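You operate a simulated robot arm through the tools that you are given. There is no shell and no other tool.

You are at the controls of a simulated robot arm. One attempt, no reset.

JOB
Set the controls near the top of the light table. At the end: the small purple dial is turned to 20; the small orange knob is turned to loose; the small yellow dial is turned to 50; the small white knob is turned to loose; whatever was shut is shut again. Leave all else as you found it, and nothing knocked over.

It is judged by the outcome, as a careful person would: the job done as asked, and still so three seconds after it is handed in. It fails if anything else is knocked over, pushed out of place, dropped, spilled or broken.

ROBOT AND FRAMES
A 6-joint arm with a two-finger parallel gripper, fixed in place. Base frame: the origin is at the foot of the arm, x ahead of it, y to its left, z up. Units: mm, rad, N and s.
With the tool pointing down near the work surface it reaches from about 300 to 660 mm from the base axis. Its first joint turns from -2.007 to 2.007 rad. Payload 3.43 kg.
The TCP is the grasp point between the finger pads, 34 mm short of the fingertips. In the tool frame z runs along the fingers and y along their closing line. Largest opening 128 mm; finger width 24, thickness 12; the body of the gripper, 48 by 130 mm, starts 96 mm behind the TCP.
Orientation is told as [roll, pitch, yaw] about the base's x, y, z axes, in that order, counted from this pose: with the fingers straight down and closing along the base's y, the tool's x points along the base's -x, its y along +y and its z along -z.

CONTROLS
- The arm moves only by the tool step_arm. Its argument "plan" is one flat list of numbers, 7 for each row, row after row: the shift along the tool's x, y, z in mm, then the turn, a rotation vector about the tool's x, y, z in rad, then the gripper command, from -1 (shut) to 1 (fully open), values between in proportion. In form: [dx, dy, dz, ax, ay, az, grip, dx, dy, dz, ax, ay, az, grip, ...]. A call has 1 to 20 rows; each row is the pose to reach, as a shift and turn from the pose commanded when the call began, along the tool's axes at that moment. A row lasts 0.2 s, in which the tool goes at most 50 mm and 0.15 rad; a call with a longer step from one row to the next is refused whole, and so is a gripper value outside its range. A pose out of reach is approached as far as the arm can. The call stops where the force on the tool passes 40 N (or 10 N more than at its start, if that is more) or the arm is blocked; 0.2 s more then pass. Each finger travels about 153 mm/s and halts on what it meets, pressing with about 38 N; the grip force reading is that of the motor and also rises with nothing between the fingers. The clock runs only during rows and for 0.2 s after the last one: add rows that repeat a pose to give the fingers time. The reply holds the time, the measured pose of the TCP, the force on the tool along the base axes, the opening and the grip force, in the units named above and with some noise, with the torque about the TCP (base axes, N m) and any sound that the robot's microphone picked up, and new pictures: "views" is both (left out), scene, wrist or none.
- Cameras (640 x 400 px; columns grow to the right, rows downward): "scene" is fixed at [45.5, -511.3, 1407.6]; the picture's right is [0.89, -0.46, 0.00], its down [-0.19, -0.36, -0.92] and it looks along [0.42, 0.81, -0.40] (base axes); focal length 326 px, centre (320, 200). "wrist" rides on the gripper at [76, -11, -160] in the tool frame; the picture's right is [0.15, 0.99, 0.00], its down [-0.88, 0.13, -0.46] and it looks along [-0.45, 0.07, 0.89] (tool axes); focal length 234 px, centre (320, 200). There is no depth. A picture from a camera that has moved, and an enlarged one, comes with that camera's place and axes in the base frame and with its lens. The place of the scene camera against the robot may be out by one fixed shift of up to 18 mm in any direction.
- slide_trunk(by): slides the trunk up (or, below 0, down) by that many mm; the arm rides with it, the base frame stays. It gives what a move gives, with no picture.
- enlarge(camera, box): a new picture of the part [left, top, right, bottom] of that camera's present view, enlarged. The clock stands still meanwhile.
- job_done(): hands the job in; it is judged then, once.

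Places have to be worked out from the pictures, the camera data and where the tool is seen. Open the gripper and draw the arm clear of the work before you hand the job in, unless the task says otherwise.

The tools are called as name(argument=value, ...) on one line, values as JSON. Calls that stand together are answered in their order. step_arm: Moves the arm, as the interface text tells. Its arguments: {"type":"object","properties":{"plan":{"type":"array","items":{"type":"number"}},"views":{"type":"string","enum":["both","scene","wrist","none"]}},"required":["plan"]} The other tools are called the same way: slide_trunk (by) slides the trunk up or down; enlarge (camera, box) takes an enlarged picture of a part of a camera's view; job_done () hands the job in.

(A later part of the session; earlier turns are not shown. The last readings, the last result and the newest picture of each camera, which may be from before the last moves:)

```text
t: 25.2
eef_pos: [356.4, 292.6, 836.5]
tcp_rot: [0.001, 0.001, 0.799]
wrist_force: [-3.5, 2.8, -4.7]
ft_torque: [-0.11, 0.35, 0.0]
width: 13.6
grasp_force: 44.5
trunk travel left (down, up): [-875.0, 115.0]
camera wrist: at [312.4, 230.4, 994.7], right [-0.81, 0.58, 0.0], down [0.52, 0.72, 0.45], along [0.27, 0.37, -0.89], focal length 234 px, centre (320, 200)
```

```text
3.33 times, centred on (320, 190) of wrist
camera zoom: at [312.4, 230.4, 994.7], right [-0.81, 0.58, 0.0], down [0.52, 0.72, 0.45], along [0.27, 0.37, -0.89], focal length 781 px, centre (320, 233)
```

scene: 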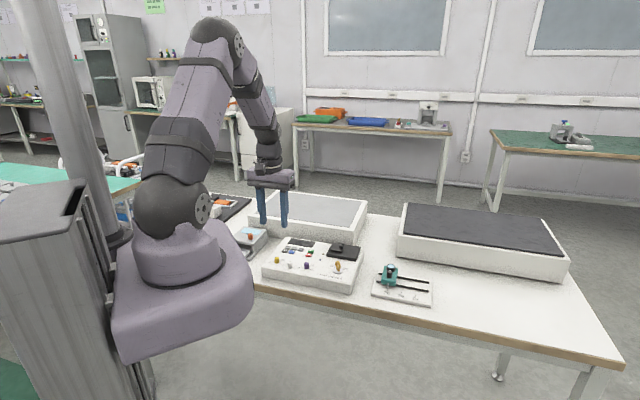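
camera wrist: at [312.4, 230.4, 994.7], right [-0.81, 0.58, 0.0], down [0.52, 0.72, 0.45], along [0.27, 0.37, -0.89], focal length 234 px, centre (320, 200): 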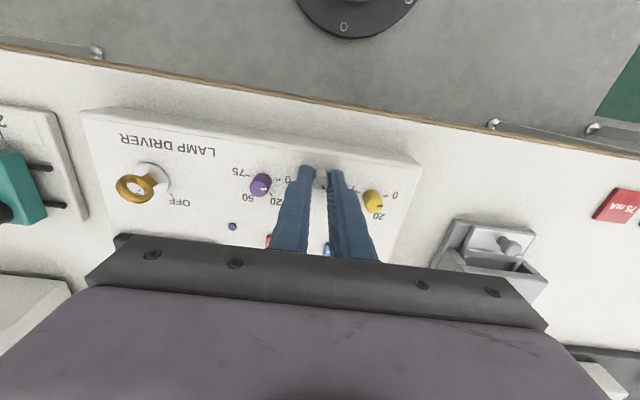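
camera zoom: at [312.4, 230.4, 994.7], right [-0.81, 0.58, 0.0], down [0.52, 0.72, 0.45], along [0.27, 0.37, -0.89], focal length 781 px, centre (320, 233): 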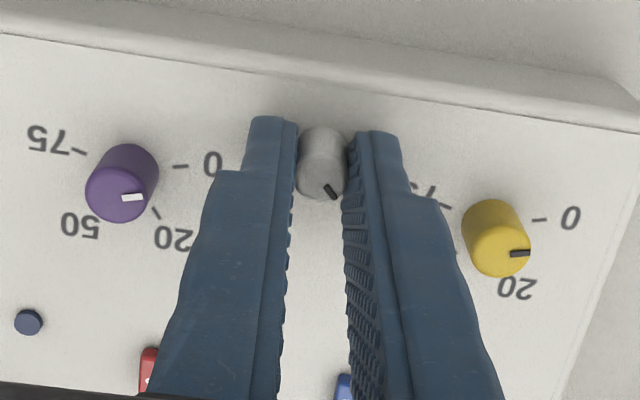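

Turned ~46° freely. Continuing counter-clockwise.

step_arm(plan=[0, 0, 0, 0, 0, -0.1, -1, 0, 0, 0, 0, 0, -0.2, -1, 0, 0, 0, 0, 0, -0.3, -1, 0, 0, 0, 0, 0, -0.4, -1, 0, 0, 0, 0, 0, -0.5, -1, 0, 0, 0, 0, 0, -0.6, -1, 0, 0, 0, 0, 0, -0.7, -1, 0, 0, 0, 0, 0, -0.7, -1], views="wrist")

enlarge(camera="wrist", box=[260, 130, 380, 250])

```text
t: 27.0
eef_pos: [355.7, 293.1, 835.8]
tcp_rot: [-0.001, -0.002, 1.499]
wrist_force: [-10.7, 10.4, -1.8]
ft_torque: [-0.22, 0.47, -0.04]
width: 13.6
grasp_force: 45.5
trunk travel left (down, up): [-875.0, 115.0]
camera wrist: at [361.9, 216.4, 994.6], right [-1.0, -0.08, 0.0], down [-0.07, 0.89, 0.46], along [-0.03, 0.45, -0.89], focal length 234 px, centre (320, 200)
```

wrist: 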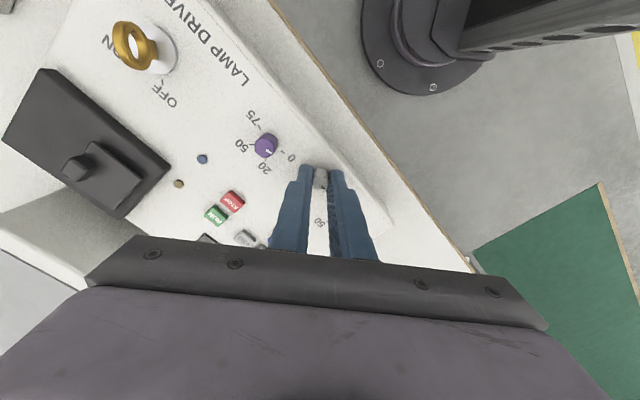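

```text
3.33 times, centred on (320, 190) of wrist
camera zoom: at [361.9, 216.4, 994.6], right [-1.0, -0.08, 0.0], down [-0.07, 0.89, 0.46], along [-0.03, 0.45, -0.89], focal length 781 px, centre (320, 233)
```

zoom: 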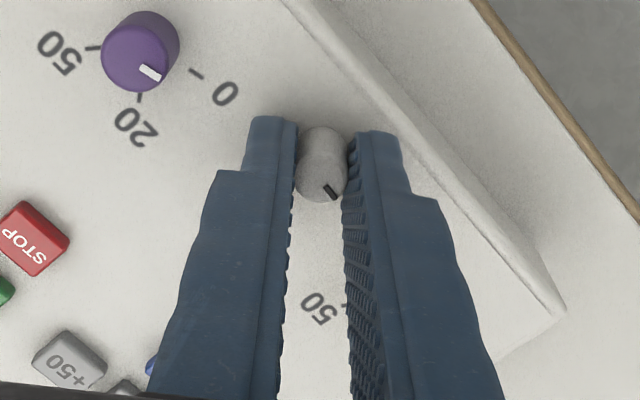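

About 86° turned and still following. Relieving side force and continuing to search for an end stop.

step_arm(plan=[-1.2, 1.4, 0, 0, 0, 0, -1, -1.2, 1.4, 0, 0, 0, -0.1, -1, -1.2, 1.4, 0, 0, 0, -0.2, -1, -1.2, 1.4, 0, 0, 0, -0.3, -1, -1.2, 1.4, 0, 0, 0, -0.4, -1, -1.2, 1.4, 0, 0, 0, -0.5, -1, -1.2, 1.4, 0, 0, 0, -0.5, -1], views="wrist")

enlarge(camera="wrist", box=[260, 130, 380, 250])

```text
t: 28.6
eef_pos: [355.9, 293.7, 836.2]
tcp_rot: [-0.001, 0.0, 2.001]
wrist_force: [-3.3, -0.8, -2.8]
ft_torque: [-0.35, -0.15, 0.01]
width: 13.7
grasp_force: 45.7
trunk travel left (down, up): [-875.0, 115.0]
camera wrist: at [397.5, 228.4, 994.6], right [-0.84, -0.54, 0.0], down [-0.48, 0.75, 0.46], along [-0.25, 0.38, -0.89], focal length 234 px, centre (320, 200)
```

wrist: 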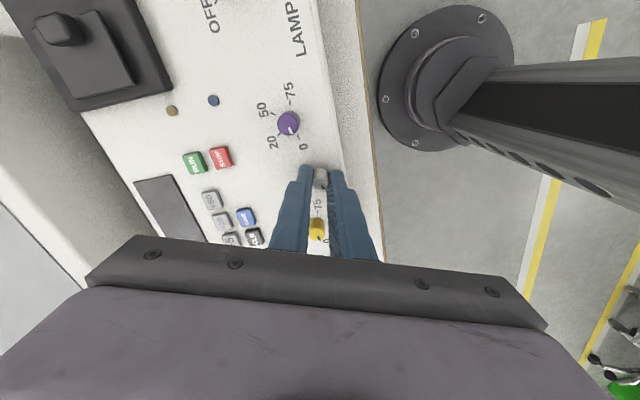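

```text
3.33 times, centred on (320, 190) of wrist
camera zoom: at [397.5, 228.4, 994.6], right [-0.84, -0.54, 0.0], down [-0.48, 0.75, 0.46], along [-0.25, 0.38, -0.89], focal length 781 px, centre (320, 233)
```

zoom: 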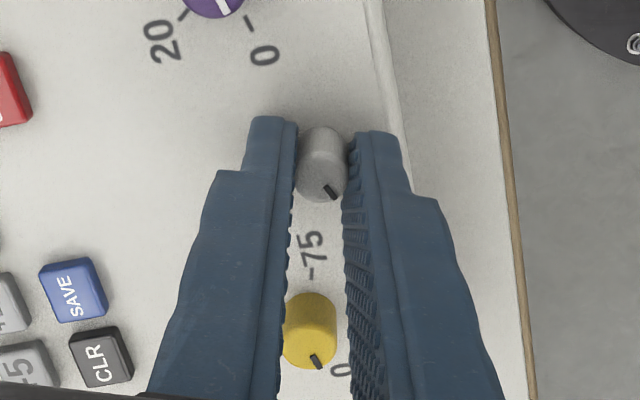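

No stop yet at ~115°. Continuing counter-clockwise.

step_arm(plan=[0, 0, 0, 0, 0, -0.1, -1, 0, 0, 0, 0, 0, -0.2, -1, 0, 0, 0, 0, 0, -0.3, -1, 0, 0, 0, 0, 0, -0.4, -1, 0, 0, 0, 0, 0, -0.5, -1, 0, 0, 0, 0, 0, -0.6, -1, 0, 0, 0, 0, 0, -0.7, -1, 0, 0, 0, 0, 0, -0.7, -1], views="wrist")

enlarge(camera="wrist", box=[260, 130, 380, 250])

```text
t: 30.4
eef_pos: [353.6, 292.6, 837.0]
tcp_rot: [0.002, -0.001, 2.7]
wrist_force: [-9.0, -5.5, -3.9]
ft_torque: [-0.41, -0.7, -0.02]
width: 13.7
grasp_force: 44.8
trunk travel left (down, up): [-875.0, 115.0]
camera wrist: at [428.6, 270.0, 994.5], right [-0.29, -0.96, 0.0], down [-0.85, 0.26, 0.46], along [-0.44, 0.13, -0.89], focal length 234 px, centre (320, 200)
```

wrist: 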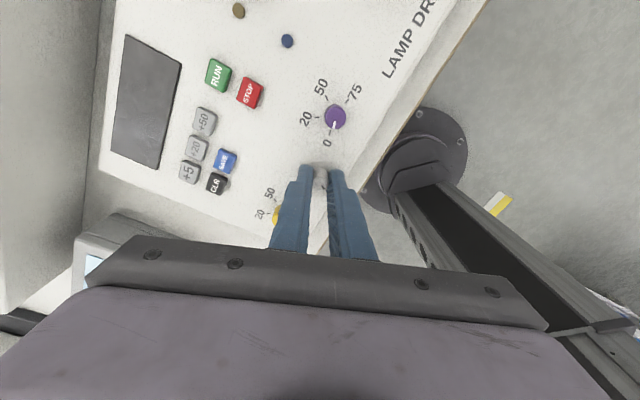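

```text
3.33 times, centred on (320, 190) of wrist
camera zoom: at [428.6, 270.0, 994.5], right [-0.29, -0.96, 0.0], down [-0.85, 0.26, 0.46], along [-0.44, 0.13, -0.89], focal length 781 px, centre (320, 233)
```

zoom: 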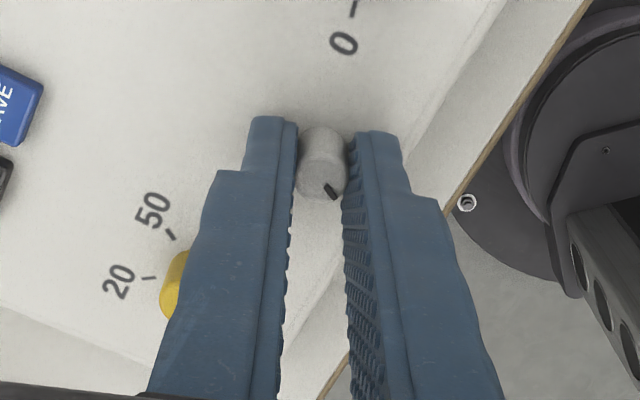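

Still free at ~155°. Relieve the side force and go on; I'll look for either an end stop or the wrist's limit.

step_arm(plan=[-0.7, 1.1, 0, 0, 0, 0, -1, -0.7, 1.1, 0, 0, 0, -0.1, -1, -0.7, 1.1, 0, 0, 0, -0.2, -1, -0.7, 1.1, 0, 0, 0, -0.3, -1, -0.7, 1.1, 0, 0, 0, -0.4, -1, -0.7, 1.1, 0, 0, 0, -0.5, -1, -0.7, 1.1, 0, 0, 0, -0.6, -1, -0.7, 1.1, 0, 0, 0, -0.6, -1], views="wrist")

enlarge(camera="wrist", box=[260, 130, 380, 250])

```text
t: 32.2
eef_pos: [354.9, 291.9, 836.5]
tcp_rot: [0.0, 0.0, -2.983]
wrist_force: [0.6, -6.2, -7.4]
ft_torque: [-0.65, 0.24, -0.14]
width: 13.5
grasp_force: 44.7
trunk travel left (down, up): [-875.0, 115.0]
camera wrist: at [428.7, 314.4, 994.7], right [0.3, -0.95, 0.0], down [-0.85, -0.27, 0.46], along [-0.44, -0.14, -0.89], focal length 234 px, centre (320, 200)
```

wrist: 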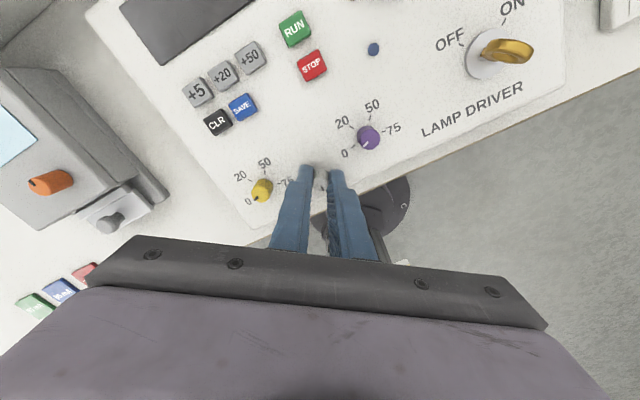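

```text
3.33 times, centred on (320, 190) of wrist
camera zoom: at [428.7, 314.4, 994.7], right [0.3, -0.95, 0.0], down [-0.85, -0.27, 0.46], along [-0.44, -0.14, -0.89], focal length 781 px, centre (320, 233)
```

zoom: 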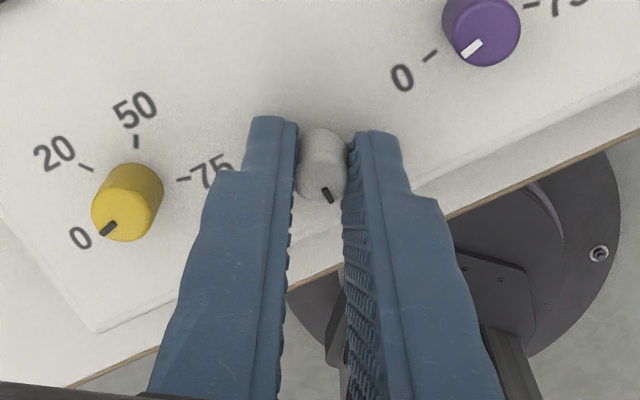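

The pointer slipped slightly in the fingers and torque appeared (−0.14 N·m): the end stop was reached after about 180°. Releasing and lifting to check.

step_arm(plan=[0, 0, 0, 0, 0, 0, -0.375, 0, 0, 0, 0, 0, 0, -0.375, 0, 0, -20, 0, 0, 0, -0.375, 0, 0, -45, 0, 0, 0, -0.375, 0, 0, -60, 0, 0, 0, -0.375, 0, 0, -60, 0, 0, 0, -0.375], views="wrist")

enlarge(camera="wrist", box=[240, 110, 400, 210])

```text
t: 33.6
eef_pos: [354.8, 293.6, 896.9]
tcp_rot: [-0.001, 0.0, -2.984]
wrist_force: [-0.4, -0.3, 1.5]
ft_torque: [0.02, -0.03, 0.03]
width: 39.8
grasp_force: 0.1
trunk travel left (down, up): [-875.0, 115.0]
camera wrist: at [428.6, 315.8, 1054.9], right [0.3, -0.95, 0.0], down [-0.85, -0.27, 0.46], along [-0.44, -0.14, -0.89], focal length 234 px, centre (320, 200)
```

wrist: 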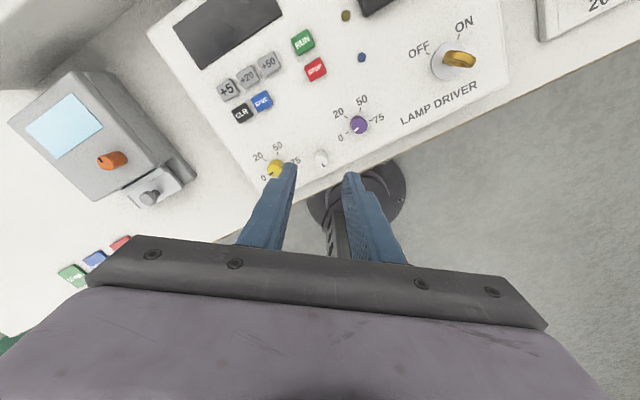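

```text
4.00 times, centred on (320, 160) of wrist
camera zoom: at [428.6, 315.8, 1054.9], right [0.3, -0.95, 0.0], down [-0.85, -0.27, 0.46], along [-0.44, -0.14, -0.89], focal length 937 px, centre (320, 360)
```

zoom: 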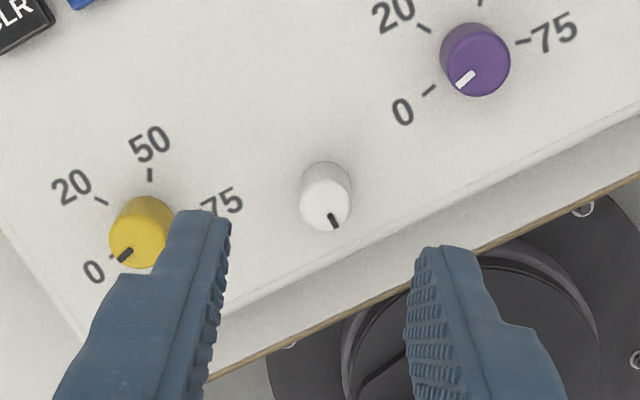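

White's pointer has turned 180° to its stop — loose. Dials still at 0. Moving over the purple dial at ≈ (399.7, 267.2), same height.

step_arm(plan=[20, 16.5, 0, 0, 0, 0, -0.375, 40.2, 33.1, 0, 0, 0, 0, -0.375, 40.2, 33.1, 20, 0, 0, 0, -0.375, 40.2, 33.1, 30, 0, 0, 0, -0.375, 40.2, 33.1, 30, 0, 0, 0, -0.375], views="wrist")

enlarge(camera="wrist", box=[260, 130, 380, 210])

```text
t: 34.8
eef_pos: [398.5, 267.2, 865.9]
tcp_rot: [0.001, 0.0, -2.984]
wrist_force: [0.3, 0.2, 0.2]
ft_torque: [-0.03, 0.0, 0.0]
width: 40.1
grasp_force: 0.0
trunk travel left (down, up): [-875.0, 115.0]
camera wrist: at [472.2, 288.9, 1024.1], right [0.3, -0.95, 0.0], down [-0.85, -0.27, 0.46], along [-0.43, -0.14, -0.89], focal length 234 px, centre (320, 200)
```

wrist: 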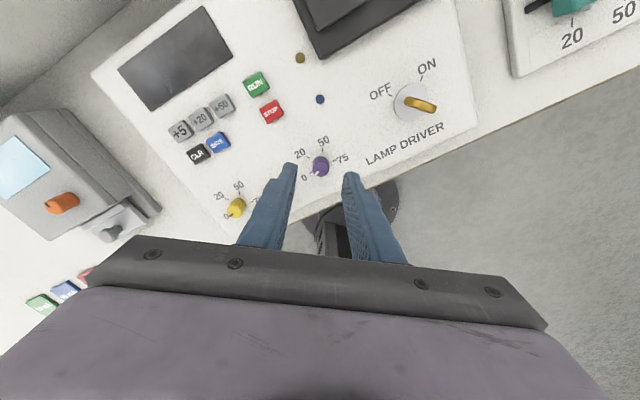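

```text
5.00 times, centred on (320, 170) of wrist
camera zoom: at [472.2, 288.9, 1024.1], right [0.3, -0.95, 0.0], down [-0.85, -0.27, 0.46], along [-0.43, -0.14, -0.89], focal length 1171 px, centre (320, 350)
```

zoom: 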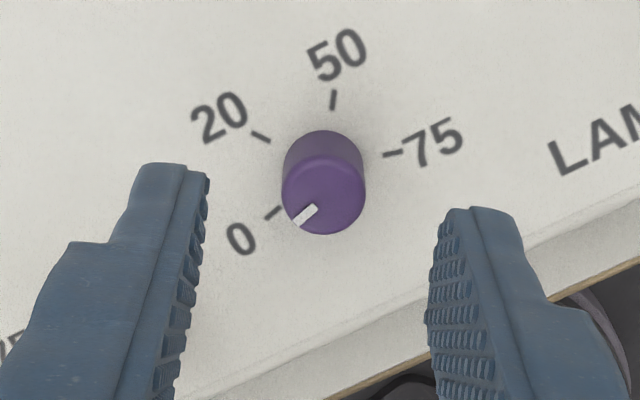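

Aligned on the purple dial, clearly at 0. Descending to TCP z ≈ 837 with a 1.5 mm correction, then closing.

step_arm(plan=[1.5, 0, 15, 0, 0, 0, -0.375, 1.5, 0, 25, 0, 0, 0, -0.375, 1.5, 0, 29, 0, 0, 0, -0.375, 1.5, 0, 29, 0, 0, 0, -0.6, 1.5, 0, 29, 0, 0, 0, -0.8, 1.5, 0, 29, 0, 0, 0, -1, 1.5, 0, 29, 0, 0, 0, -1], views="wrist")

enlarge(camera="wrist", box=[260, 110, 380, 230])

```text
t: 36.4
eef_pos: [400.8, 267.0, 838.4]
tcp_rot: [-0.001, 0.001, -2.983]
wrist_force: [-0.4, 0.4, -3.1]
ft_torque: [0.39, -0.24, 0.03]
width: 15.6
grasp_force: 44.8
trunk travel left (down, up): [-875.0, 115.0]
camera wrist: at [474.2, 288.8, 996.1], right [0.3, -0.95, 0.0], down [-0.85, -0.27, 0.46], along [-0.44, -0.14, -0.89], focal length 234 px, centre (320, 200)
```

wrist: 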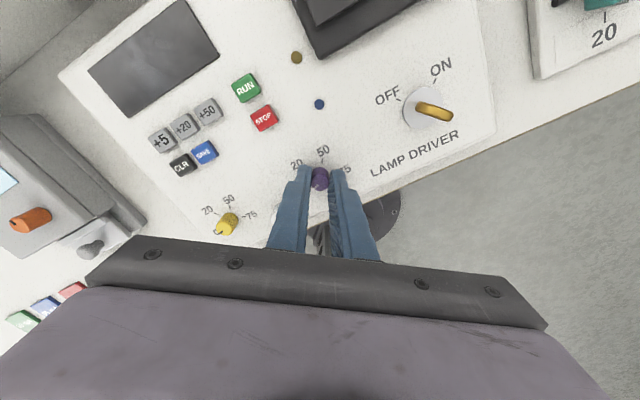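

```text
3.33 times, centred on (320, 170) of wrist
camera zoom: at [474.2, 288.8, 996.1], right [0.3, -0.95, 0.0], down [-0.85, -0.27, 0.46], along [-0.44, -0.14, -0.89], focal length 781 px, centre (320, 300)
```

zoom: 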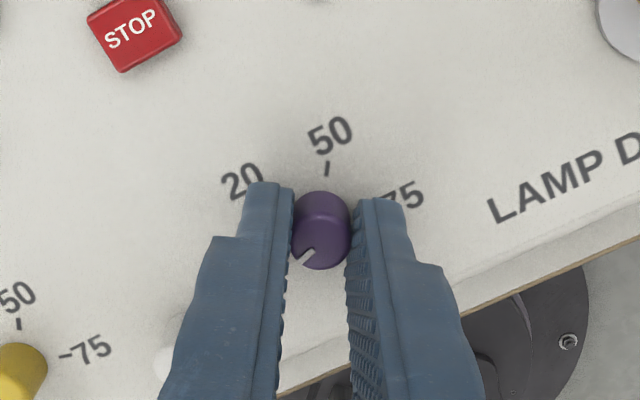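

Gripped squarely with little side force. Turning clockwise by 0.6 rad first and checking.

step_arm(plan=[0, 0, 0, 0, 0, 0.1, -1, 0, 0, 0, 0, 0, 0.2, -1, 0, 0, 0, 0, 0, 0.3, -1, 0, 0, 0, 0, 0, 0.4, -1, 0, 0, 0, 0, 0, 0.5, -1, 0, 0, 0, 0, 0, 0.6, -1, 0, 0, 0, 0, 0, 0.6, -1], views="wrist")

enlarge(camera="wrist", box=[260, 110, 380, 230])

```text
t: 38.0
eef_pos: [400.6, 266.6, 838.0]
tcp_rot: [0.001, 0.001, 2.697]
wrist_force: [-0.5, -1.0, 4.3]
ft_torque: [-0.03, 0.7, 0.05]
width: 15.6
grasp_force: 45.3
trunk travel left (down, up): [-875.0, 115.0]
camera wrist: at [474.3, 243.7, 996.1], right [-0.29, -0.96, 0.0], down [-0.85, 0.26, 0.46], along [-0.44, 0.13, -0.89], focal length 234 px, centre (320, 200)
```

wrist: 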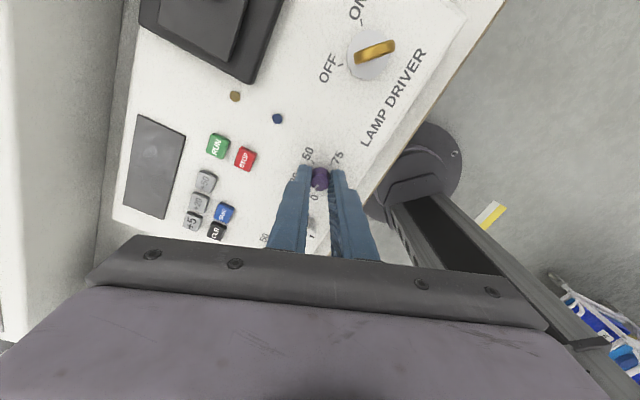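

```text
3.33 times, centred on (320, 170) of wrist
camera zoom: at [474.3, 243.7, 996.1], right [-0.29, -0.96, 0.0], down [-0.85, 0.26, 0.46], along [-0.44, 0.13, -0.89], focal length 781 px, centre (320, 300)
```

zoom: 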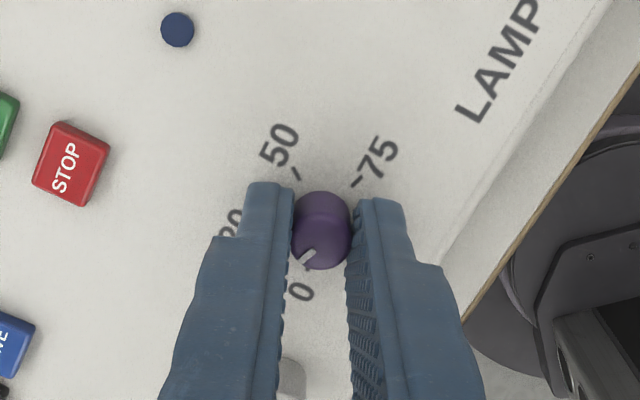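

It follows. Turning the remaining ~0.62 rad to the 20 mark, then releasing and lifting to check.

step_arm(plan=[0, 0, 0, 0, 0, 0.1, -1, 0, 0, 0, 0, 0, 0.2, -1, 0, 0, 0, 0, 0, 0.3, -1, 0, 0, 0, 0, 0, 0.4, -1, 0, 0, 0, 0, 0, 0.5, -1, 0, 0, 0, 0, 0, 0.62, -1, 0, 0, 0, 0, 0, 0.62, -1, 0, 0, 0, 0, 0, 0.62, -0.375, 0, 0, 0, 0, 0, 0.62, -0.375, 0, 0, -20, 0, 0, 0.62, -0.375, 0, 0, -40, 0, 0, 0.62, -0.375, 0, 0, -60, 0, 0, 0.62, -0.375, 0, 0, -60, 0, 0, 0.62, -0.375], views="wrist")

enlarge(camera="wrist", box=[260, 120, 380, 200])

```text
t: 40.8
eef_pos: [401.6, 266.3, 896.7]
tcp_rot: [0.0, 0.001, 2.078]
wrist_force: [0.5, 0.3, 0.0]
ft_torque: [0.01, 0.01, 0.0]
width: 39.7
grasp_force: 0.0
trunk travel left (down, up): [-875.0, 115.0]
camera wrist: at [448.8, 204.7, 1055.6], right [-0.79, -0.61, 0.0], down [-0.54, 0.71, 0.46], along [-0.28, 0.36, -0.89], focal length 234 px, centre (320, 200)
```

wrist: 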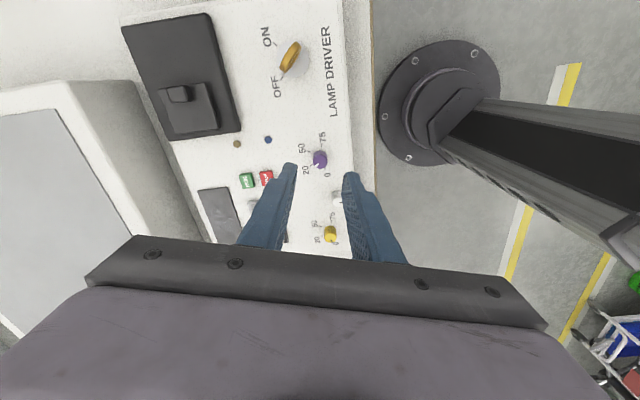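

```text
5.00 times, centred on (320, 160) of wrist
camera zoom: at [448.8, 204.7, 1055.6], right [-0.79, -0.61, 0.0], down [-0.54, 0.71, 0.46], along [-0.28, 0.36, -0.89], focal length 1171 px, centre (320, 400)
```

zoom: 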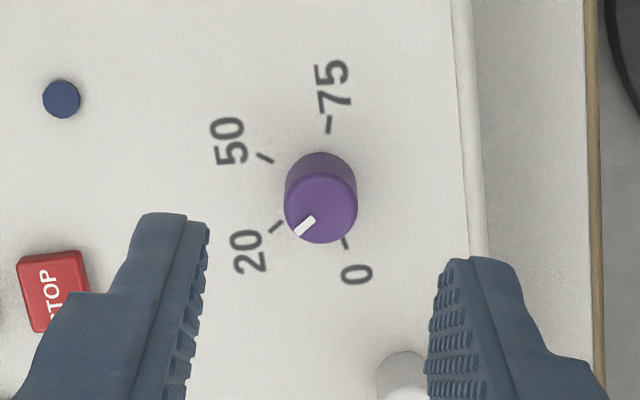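

The pointer sits on the 20 mark within about 1° by my reprojection (marks 70° apart). Next, over the yellow dial at ≈ (329, 337), with yaw ≈ 2.5 so a 140° clockwise turn stays in known-good wrist range.

step_arm(plan=[-25, 7, -5, 0, 0, -0.1, -0.375, -50, 14, -5, 0, 0, -0.2, -0.375, -75, 22, -5, 0, 0, -0.3, -0.375, -97.3, 28.9, 0, 0, 0, -0.42, -0.375, -97.3, 28.9, 20, 0, 0, -0.42, -0.375, -97.3, 28.9, 30, 0, 0, -0.42, -0.375, -97.3, 28.9, 30, 0, 0, -0.42, -0.375], views="wrist")

enlarge(camera="wrist", box=[260, 130, 380, 210])

```text
t: 42.4
eef_pos: [329.9, 336.5, 867.4]
tcp_rot: [0.0, -0.001, 2.499]
wrist_force: [0.4, 0.2, -0.4]
ft_torque: [0.01, 0.01, 0.01]
width: 39.9
grasp_force: 0.1
trunk travel left (down, up): [-875.0, 115.0]
camera wrist: at [397.7, 300.5, 1026.1], right [-0.48, -0.88, 0.0], down [-0.78, 0.42, 0.46], along [-0.4, 0.22, -0.89], focal length 234 px, centre (320, 200)
```

wrist: 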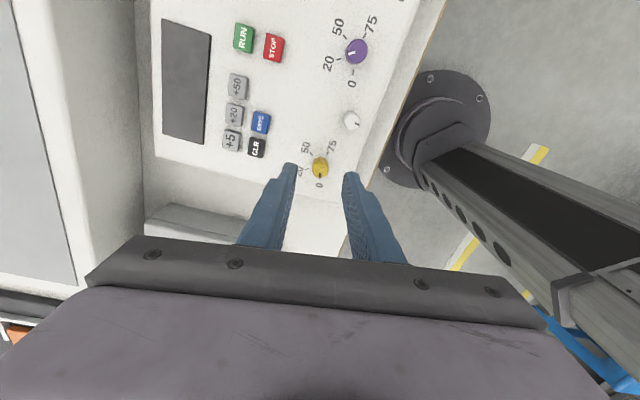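

```text
5.00 times, centred on (320, 170) of wrist
camera zoom: at [397.7, 300.5, 1026.1], right [-0.48, -0.88, 0.0], down [-0.78, 0.42, 0.46], along [-0.4, 0.22, -0.89], focal length 1171 px, centre (320, 350)
```

zoom: 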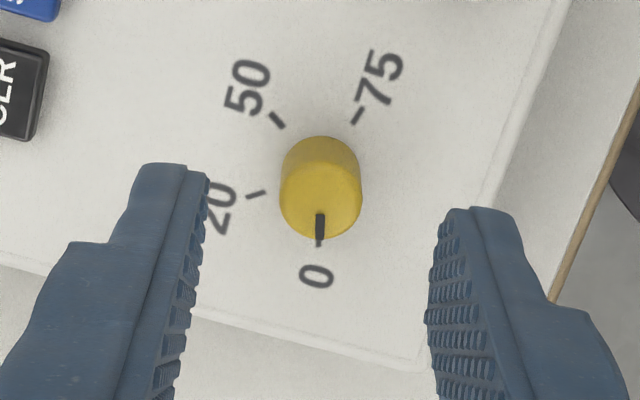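

Yellow is centred, pointer at 0. Descending and closing on it.

step_arm(plan=[0.5, -0.4, 15, 0, 0, 0, -0.375, 0.5, -0.4, 25, 0, 0, 0, -0.375, 0.5, -0.4, 29.5, 0, 0, 0, -0.375, 0.5, -0.4, 29.5, 0, 0, 0, -0.6, 0.5, -0.4, 29.5, 0, 0, 0, -0.8, 0.5, -0.4, 29.5, 0, 0, 0, -1, 0.5, -0.4, 29.5, 0, 0, 0, -1], views="wrist")

enlarge(camera="wrist", box=[260, 110, 380, 230])

```text
t: 44.0
eef_pos: [330.2, 337.8, 838.7]
tcp_rot: [-0.001, 0.0, 2.496]
wrist_force: [1.5, 3.8, -2.9]
ft_torque: [0.13, -0.12, 0.01]
width: 15.5
grasp_force: 44.8
trunk travel left (down, up): [-875.0, 115.0]
camera wrist: at [397.0, 300.9, 996.2], right [-0.48, -0.88, 0.0], down [-0.78, 0.42, 0.46], along [-0.4, 0.22, -0.89], focal length 234 px, centre (320, 200)
```

wrist: 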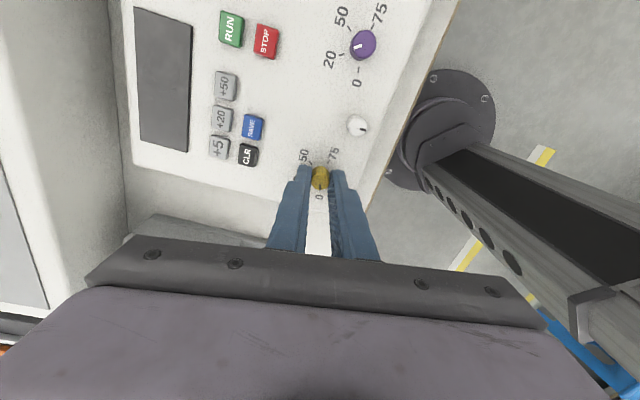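

```text
3.33 times, centred on (320, 170) of wrist
camera zoom: at [397.0, 300.9, 996.2], right [-0.48, -0.88, 0.0], down [-0.78, 0.42, 0.46], along [-0.4, 0.22, -0.89], focal length 781 px, centre (320, 300)
```

zoom: 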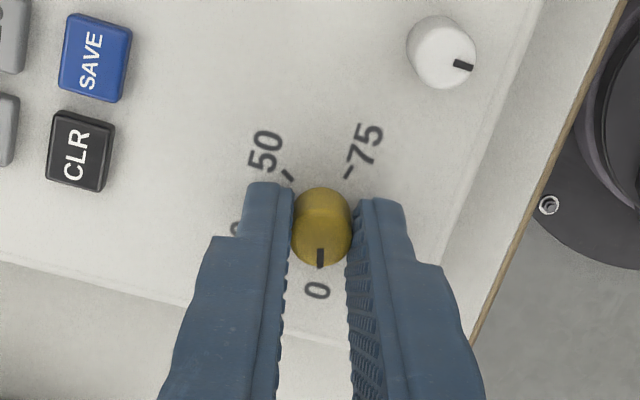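

Gripped. Turning clockwise half way (1.22 rad) and checking.

step_arm(plan=[-0.1, -0.5, 0, 0, 0, 0.1, -1, -0.1, -0.5, 0, 0, 0, 0.2, -1, -0.1, -0.5, 0, 0, 0, 0.3, -1, -0.1, -0.5, 0, 0, 0, 0.4, -1, -0.1, -0.5, 0, 0, 0, 0.5, -1, -0.1, -0.5, 0, 0, 0, 0.6, -1, -0.1, -0.5, 0, 0, 0, 0.7, -1, -0.1, -0.5, 0, 0, 0, 0.8, -1, -0.1, -0.5, 0, 0, 0, 0.9, -1, -0.1, -0.5, 0, 0, 0, 1.0, -1, -0.1, -0.5, 0, 0, 0, 1.1, -1, -0.1, -0.5, 0, 0, 0, 1.2, -1, -0.1, -0.5, 0, 0, 0, 1.2, -1], views="wrist")

enlarge(camera="wrist", box=[260, 110, 380, 230])

```text
t: 46.8
eef_pos: [330.7, 337.8, 837.6]
tcp_rot: [-0.001, -0.001, 1.297]
wrist_force: [8.0, 3.0, 6.1]
ft_torque: [-0.45, -0.05, -0.01]
width: 15.5
grasp_force: 45.3
trunk travel left (down, up): [-875.0, 115.0]
camera wrist: at [321.2, 261.7, 996.1], right [-0.99, 0.13, 0.0], down [0.11, 0.88, 0.46], along [0.06, 0.45, -0.89], focal length 234 px, centre (320, 200)
```

wrist: 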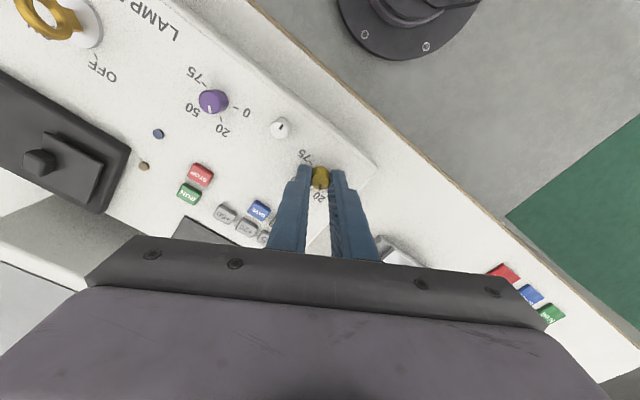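

```text
3.33 times, centred on (320, 170) of wrist
camera zoom: at [321.2, 261.7, 996.1], right [-0.99, 0.13, 0.0], down [0.11, 0.88, 0.46], along [0.06, 0.45, -0.89], focal length 781 px, centre (320, 300)
```

zoom: 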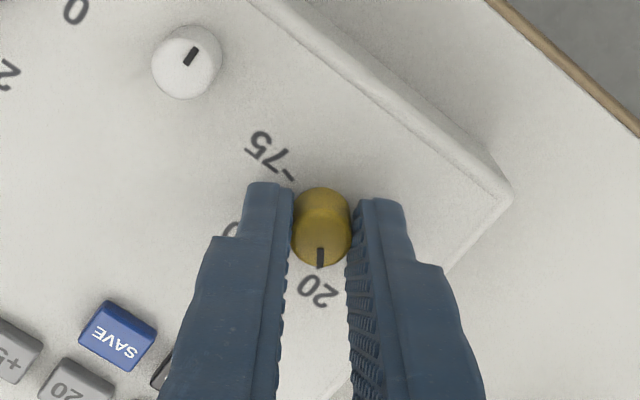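

No slip; pointer is at 20. Turning the remaining 1.243 rad to 50, releasing and lifting to check.

step_arm(plan=[-0.4, -0.6, 0, 0, 0, 0.1, -1, -0.4, -0.6, 0, 0, 0, 0.2, -1, -0.4, -0.6, 0, 0, 0, 0.3, -1, -0.4, -0.6, 0, 0, 0, 0.4, -1, -0.4, -0.6, 0, 0, 0, 0.5, -1, -0.4, -0.6, 0, 0, 0, 0.6, -1, -0.4, -0.6, 0, 0, 0, 0.7, -1, -0.4, -0.6, 0, 0, 0, 0.8, -1, -0.4, -0.6, 0, 0, 0, 0.9, -1, -0.4, -0.6, 0, 0, 0, 1.0, -1, -0.4, -0.6, 0, 0, 0, 1.1, -1, -0.4, -0.6, 0, 0, 0, 1.243, -1, -0.4, -0.6, 0, 0, 0, 1.243, -1, -0.4, -0.6, 0, 0, 0, 1.243, -0.375, -0.4, -0.6, 0, 0, 0, 1.243, -0.375, -0.4, -0.6, -20, 0, 0, 1.243, -0.375, -0.4, -0.6, -40, 0, 0, 1.243, -0.375, -0.4, -0.6, -60, 0, 0, 1.243, -0.375, -0.4, -0.6, -60, 0, 0, 1.243, -0.375], views="wrist")

enlarge(camera="wrist", box=[260, 120, 380, 200])

enlarge(camera="wrist", box=[470, 20, 640, 190])

```text
t: 50.8
eef_pos: [329.6, 337.4, 898.2]
tcp_rot: [0.001, 0.0, 0.056]
wrist_force: [-1.0, 0.3, 0.7]
ft_torque: [0.01, -0.03, 0.0]
width: 40.0
grasp_force: 0.0
trunk travel left (down, up): [-875.0, 115.0]
camera wrist: at [255.4, 321.5, 1057.2], right [-0.2, 0.98, 0.0], down [0.87, 0.18, 0.46], along [0.45, 0.09, -0.89], focal length 234 px, centre (320, 200)
```

wrist: 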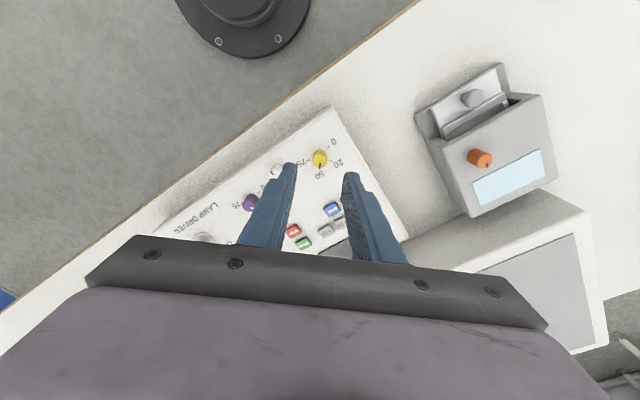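

```text
5.00 times, centred on (320, 160) of wrist
camera zoom: at [255.4, 321.5, 1057.2], right [-0.2, 0.98, 0.0], down [0.87, 0.18, 0.46], along [0.45, 0.09, -0.89], focal length 1171 px, centre (320, 400)
```

zoom: 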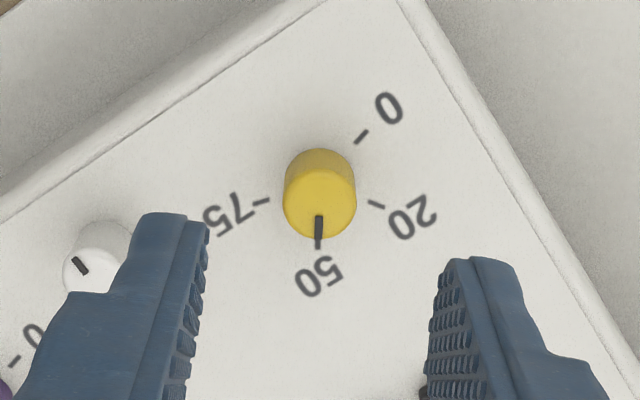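

```text
2.35 times, centred on (555, 105) of wrist
camera zoom: at [255.4, 321.5, 1057.2], right [-0.2, 0.98, 0.0], down [0.87, 0.18, 0.46], along [0.45, 0.09, -0.89], focal length 551 px, centre (-233, 424)
```

zoom: 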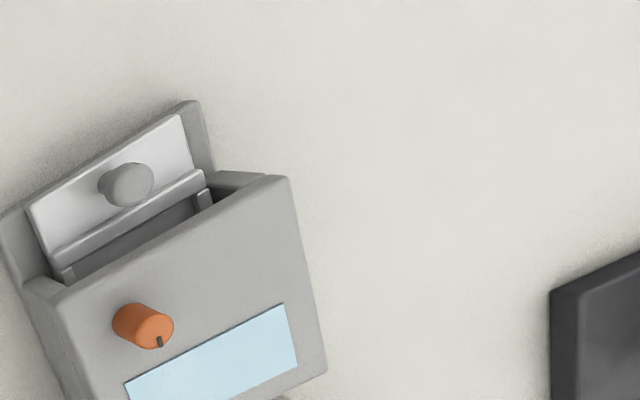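

Yellow's pointer is on the 50 mark. Next the orange knob: cap triangulates to ≈ (294, 502.5, 825). Checking with the scene camera whether the grey device's top face is level.

enlarge(camera="scene", box=[225, 215, 285, 270])

enlarge(camera="wrist", box=[400, 50, 570, 230])

```text
7.27 times, centred on (255, 242) of scene
camera zoom: at [45.5, -511.3, 1407.6], right [0.89, -0.46, 0.0], down [-0.19, -0.36, -0.92], along [0.42, 0.81, -0.4], focal length 2372 px, centre (793, -109)
```

zoom: 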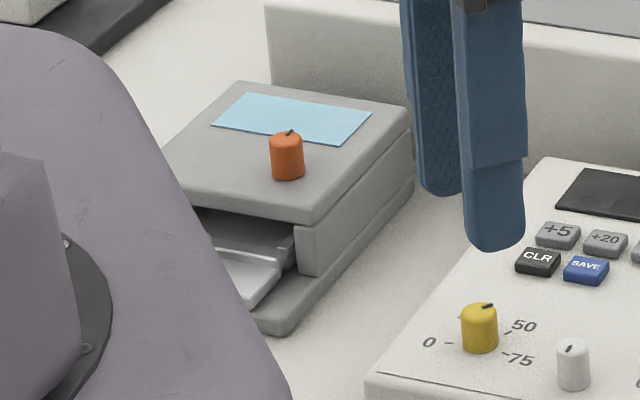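

```text
2.22 times, centred on (485, 140) of wrist
camera zoom: at [255.4, 321.5, 1057.2], right [-0.2, 0.98, 0.0], down [0.87, 0.18, 0.46], along [0.45, 0.09, -0.89], focal length 520 px, centre (-47, 333)
```

zoom: 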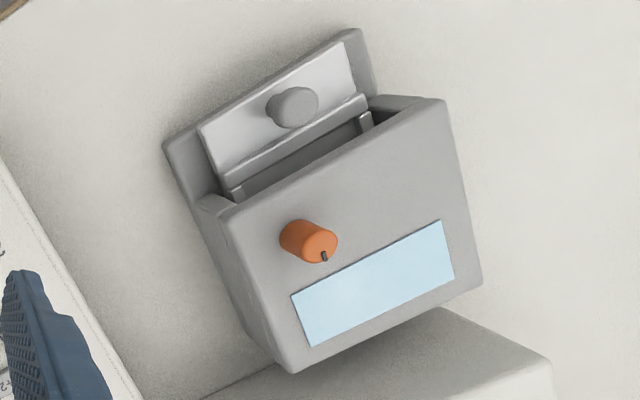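

enlarge(camera="scene", box=[280, 250, 320, 275])

enlarge(camera="wrist", box=[235, 150, 295, 215])

```text
16.00 times, centred on (300, 262) of scene
camera zoom: at [45.5, -511.3, 1407.6], right [0.89, -0.46, 0.0], down [-0.19, -0.36, -0.92], along [0.42, 0.81, -0.4], focal length 5219 px, centre (640, -800)
```

zoom: 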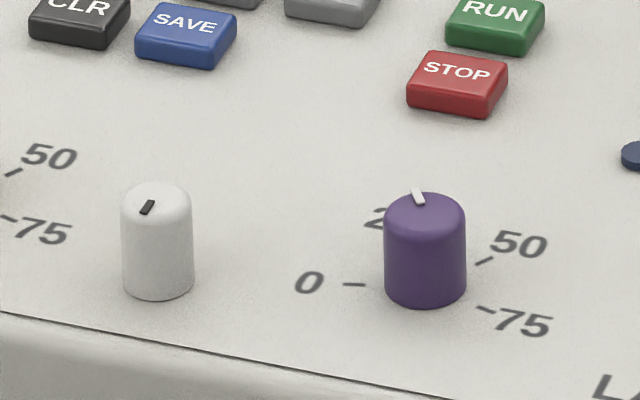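

```text
6.15 times, centred on (265, 182) of wrist
camera zoom: at [255.4, 321.5, 1057.2], right [-0.2, 0.98, 0.0], down [0.87, 0.18, 0.46], along [0.45, 0.09, -0.89], focal length 1441 px, centre (658, 308)
```

zoom: 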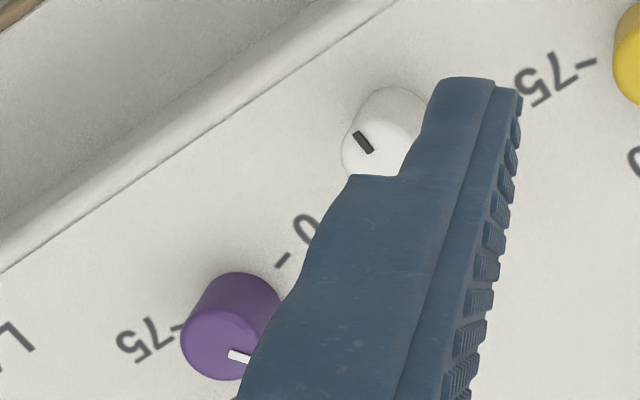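

White reads loose (turned 180°), purple at 20. Moving above the orange knob at (294, 502.5), hovering at z ≈ 885.

step_arm(plan=[5, 35, 0, 0, 0, 0, -0.375, 11, 70, 0, 0, 0, 0, -0.375, 16, 105, 0, 0, 0, 0, -0.375, 22, 140, 0, 0, 0, 0, -0.375, 26.3, 166.8, 5, 0, 0, 0, -0.375, 26.3, 166.8, 13, 0, 0, 0, -0.375, 26.3, 166.8, 13, 0, 0, 0, -0.375], views="both")

enlarge(camera="wrist", box=[260, 120, 380, 200])

```text
t: 52.4
eef_pos: [294.7, 502.1, 885.4]
tcp_rot: [0.001, 0.001, 0.056]
wrist_force: [-0.5, 0.5, 0.0]
ft_torque: [-0.02, 0.01, -0.01]
width: 39.8
grasp_force: 0.1
trunk travel left (down, up): [-875.0, 115.0]
camera wrist: at [219.5, 486.3, 1043.5], right [-0.2, 0.98, 0.0], down [0.87, 0.18, 0.46], along [0.45, 0.09, -0.89], focal length 234 px, centre (320, 200)
```

scene: 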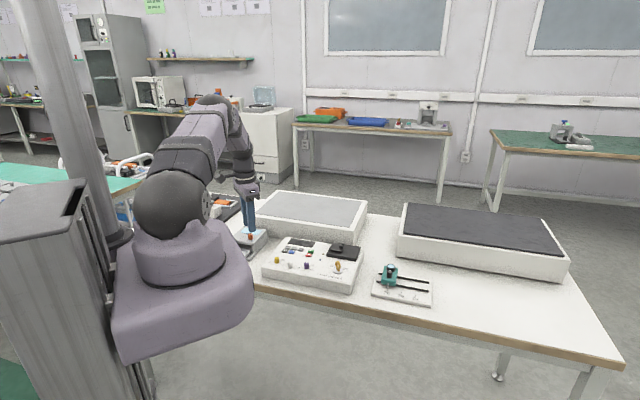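
wrist: 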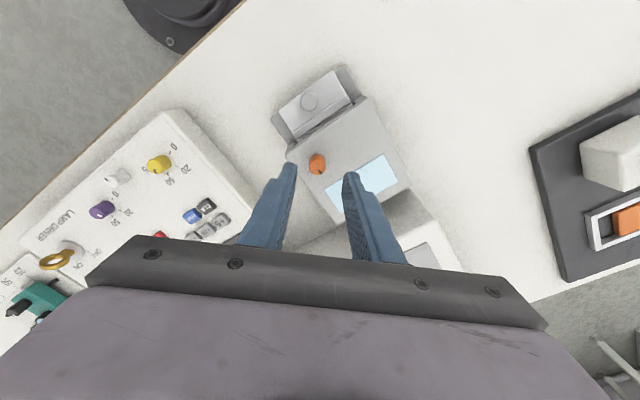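

```text
5.00 times, centred on (320, 160) of wrist
camera zoom: at [219.5, 486.3, 1043.5], right [-0.2, 0.98, 0.0], down [0.87, 0.18, 0.46], along [0.45, 0.09, -0.89], focal length 1171 px, centre (320, 400)
```

zoom: 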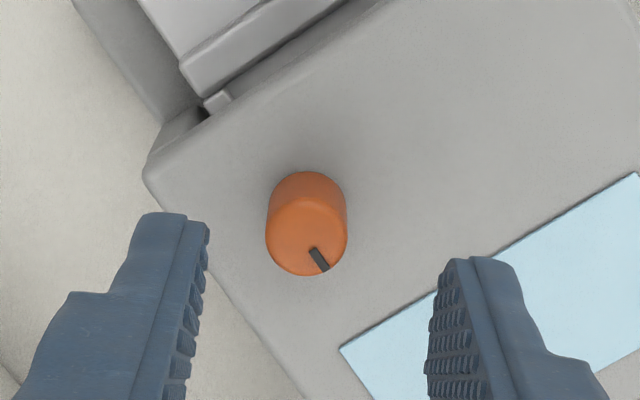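

Orange appears ~3.5 mm toward tool −y of centre (comparing with the centred views of the other knobs). Correcting and descending to just above it.

step_arm(plan=[-0.3, -3.5, 0, 0, 0, 0, -0.375, -0.3, -3.5, 12, 0, 0, 0, -0.375, -0.3, -3.5, 22, 0, 0, 0, -0.375, -0.3, -3.5, 22, 0, 0, 0, -0.375], views="wrist")

enlarge(camera="wrist", box=[260, 120, 380, 200])

enlarge(camera="scene", box=[225, 215, 285, 270])

```text
t: 53.4
eef_pos: [295.0, 496.4, 863.6]
tcp_rot: [0.0, 0.001, 0.056]
wrist_force: [0.3, -0.5, -0.1]
ft_torque: [0.01, 0.0, 0.0]
width: 39.9
grasp_force: 0.1
trunk travel left (down, up): [-875.0, 115.0]
camera wrist: at [220.1, 482.5, 1021.5], right [-0.2, 0.98, 0.0], down [0.87, 0.18, 0.46], along [0.45, 0.09, -0.89], focal length 234 px, centre (320, 200)
```

wrist: 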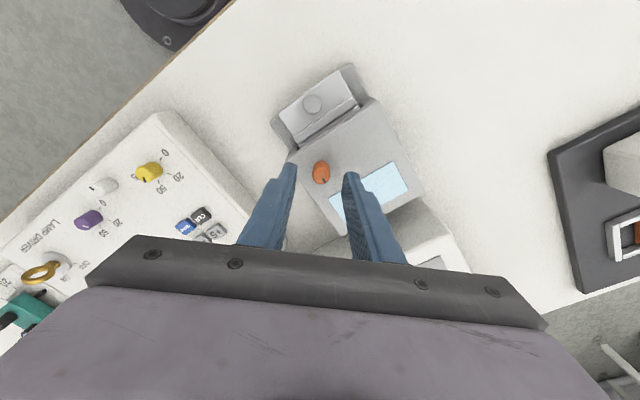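

```text
5.00 times, centred on (320, 160) of wrist
camera zoom: at [220.1, 482.5, 1021.5], right [-0.2, 0.98, 0.0], down [0.87, 0.18, 0.46], along [0.45, 0.09, -0.89], focal length 1171 px, centre (320, 400)
```

zoom: 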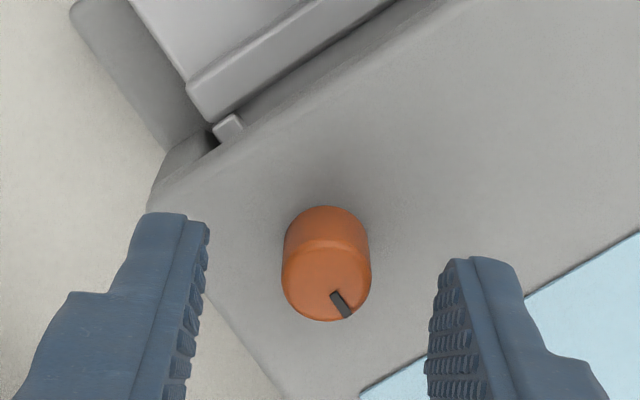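

```text
7.27 times, centred on (255, 242) of scene
camera zoom: at [45.5, -511.3, 1407.6], right [0.89, -0.46, 0.0], down [-0.19, -0.36, -0.92], along [0.42, 0.81, -0.4], focal length 2372 px, centre (793, -109)
```

zoom: 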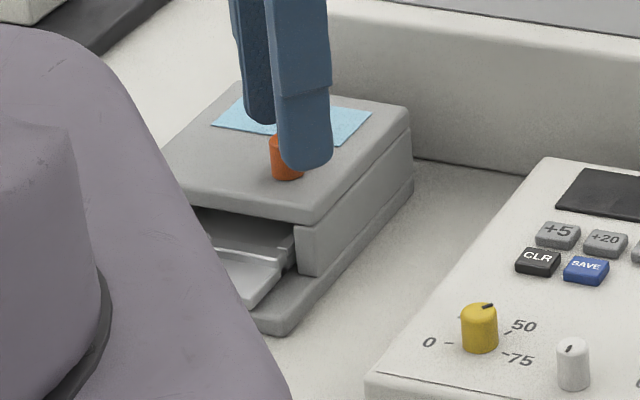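

Centred now. Descending to TCP z ≈ 850 and closing gently on the orange knob.

step_arm(plan=[-0.4, 0, 7, 0, 0, 0, -0.375, -0.4, 0, 13, 0, 0, 0, -0.375, -0.4, 0, 13, 0, 0, 0, -0.5, -0.4, 0, 13, 0, 0, 0, -0.65, -0.4, 0, 13, 0, 0, 0, -0.75, -0.4, 0, 13, 0, 0, 0, -1, -0.4, 0, 13, 0, 0, 0, -1], views="wrist")

enlarge(camera="wrist", box=[260, 120, 380, 220])

enlarge(camera="scene", box=[225, 215, 285, 270])

```text
t: 55.0
eef_pos: [296.2, 499.3, 850.5]
tcp_rot: [0.0, 0.0, 0.054]
wrist_force: [0.2, 0.1, 0.0]
ft_torque: [0.03, -0.12, -0.05]
width: 15.8
grasp_force: 45.4
trunk travel left (down, up): [-875.0, 115.0]
camera wrist: at [221.1, 483.4, 1008.5], right [-0.2, 0.98, 0.0], down [0.87, 0.18, 0.46], along [0.45, 0.09, -0.89], focal length 234 px, centre (320, 200)
```

wrist: 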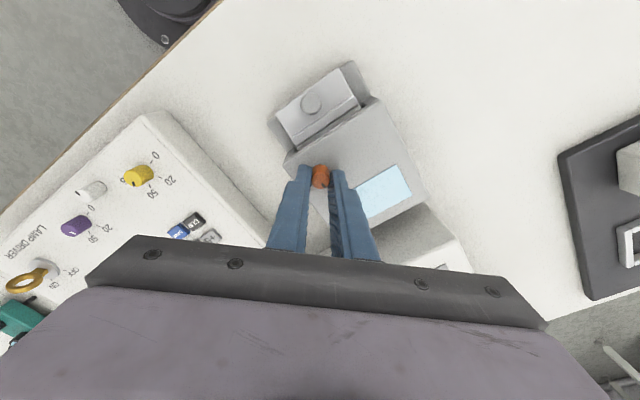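

```text
4.00 times, centred on (320, 170) of wrist
camera zoom: at [221.1, 483.4, 1008.5], right [-0.2, 0.98, 0.0], down [0.87, 0.18, 0.46], along [0.45, 0.09, -0.89], focal length 937 px, centre (320, 320)
```

zoom: 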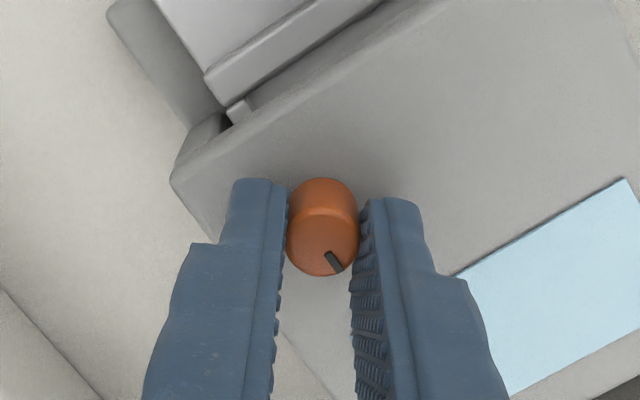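

```text
7.27 times, centred on (255, 242) of scene
camera zoom: at [45.5, -511.3, 1407.6], right [0.89, -0.46, 0.0], down [-0.19, -0.36, -0.92], along [0.42, 0.81, -0.4], focal length 2372 px, centre (793, -109)
```

zoom: 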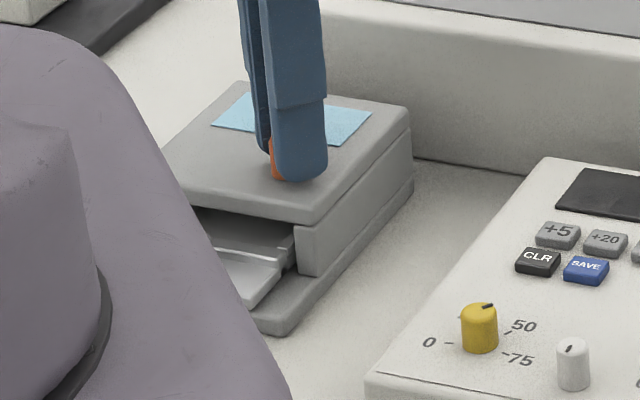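

Gripped with nearly zero side load. Turning counter-clockwise 1.2 rad and checking.

step_arm(plan=[0, 0, 0, 0, 0, -0.1, -1, 0, 0, 0, 0, 0, -0.2, -1, 0, 0, 0, 0, 0, -0.3, -1, 0, 0, 0, 0, 0, -0.4, -1, 0, 0, 0, 0, 0, -0.5, -1, 0, 0, 0, 0, 0, -0.6, -1, 0, 0, 0, 0, 0, -0.7, -1, 0, 0, 0, 0, 0, -0.8, -1, 0, 0, 0, 0, 0, -0.8, -1], views="wrist")

enlarge(camera="wrist", box=[260, 120, 380, 220])

```text
t: 57.0
eef_pos: [294.8, 500.9, 850.9]
tcp_rot: [-0.001, -0.003, 0.857]
wrist_force: [-5.5, 7.5, 5.8]
ft_torque: [-0.46, 0.76, 0.0]
width: 15.8
grasp_force: 45.1
trunk travel left (down, up): [-875.0, 115.0]
camera wrist: at [253.9, 435.9, 1008.4], right [-0.84, 0.54, 0.0], down [0.48, 0.75, 0.46], along [0.25, 0.39, -0.89], focal length 234 px, centre (320, 200)
```

wrist: 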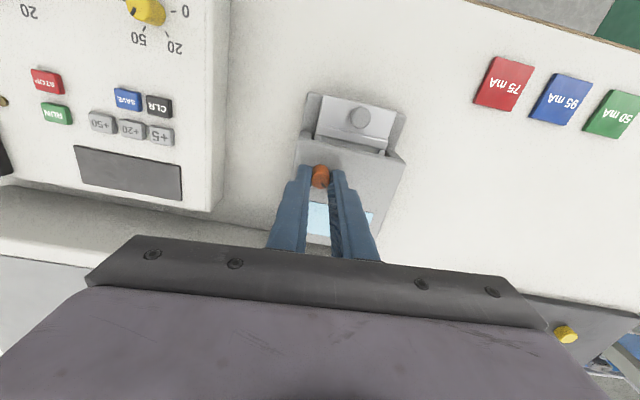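

```text
4.00 times, centred on (320, 170) of wrist
camera zoom: at [253.9, 435.9, 1008.4], right [-0.84, 0.54, 0.0], down [0.48, 0.75, 0.46], along [0.25, 0.39, -0.89], focal length 937 px, centre (320, 320)
```

zoom: 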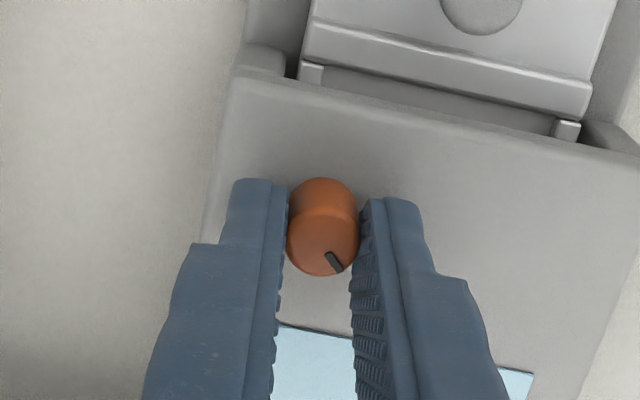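

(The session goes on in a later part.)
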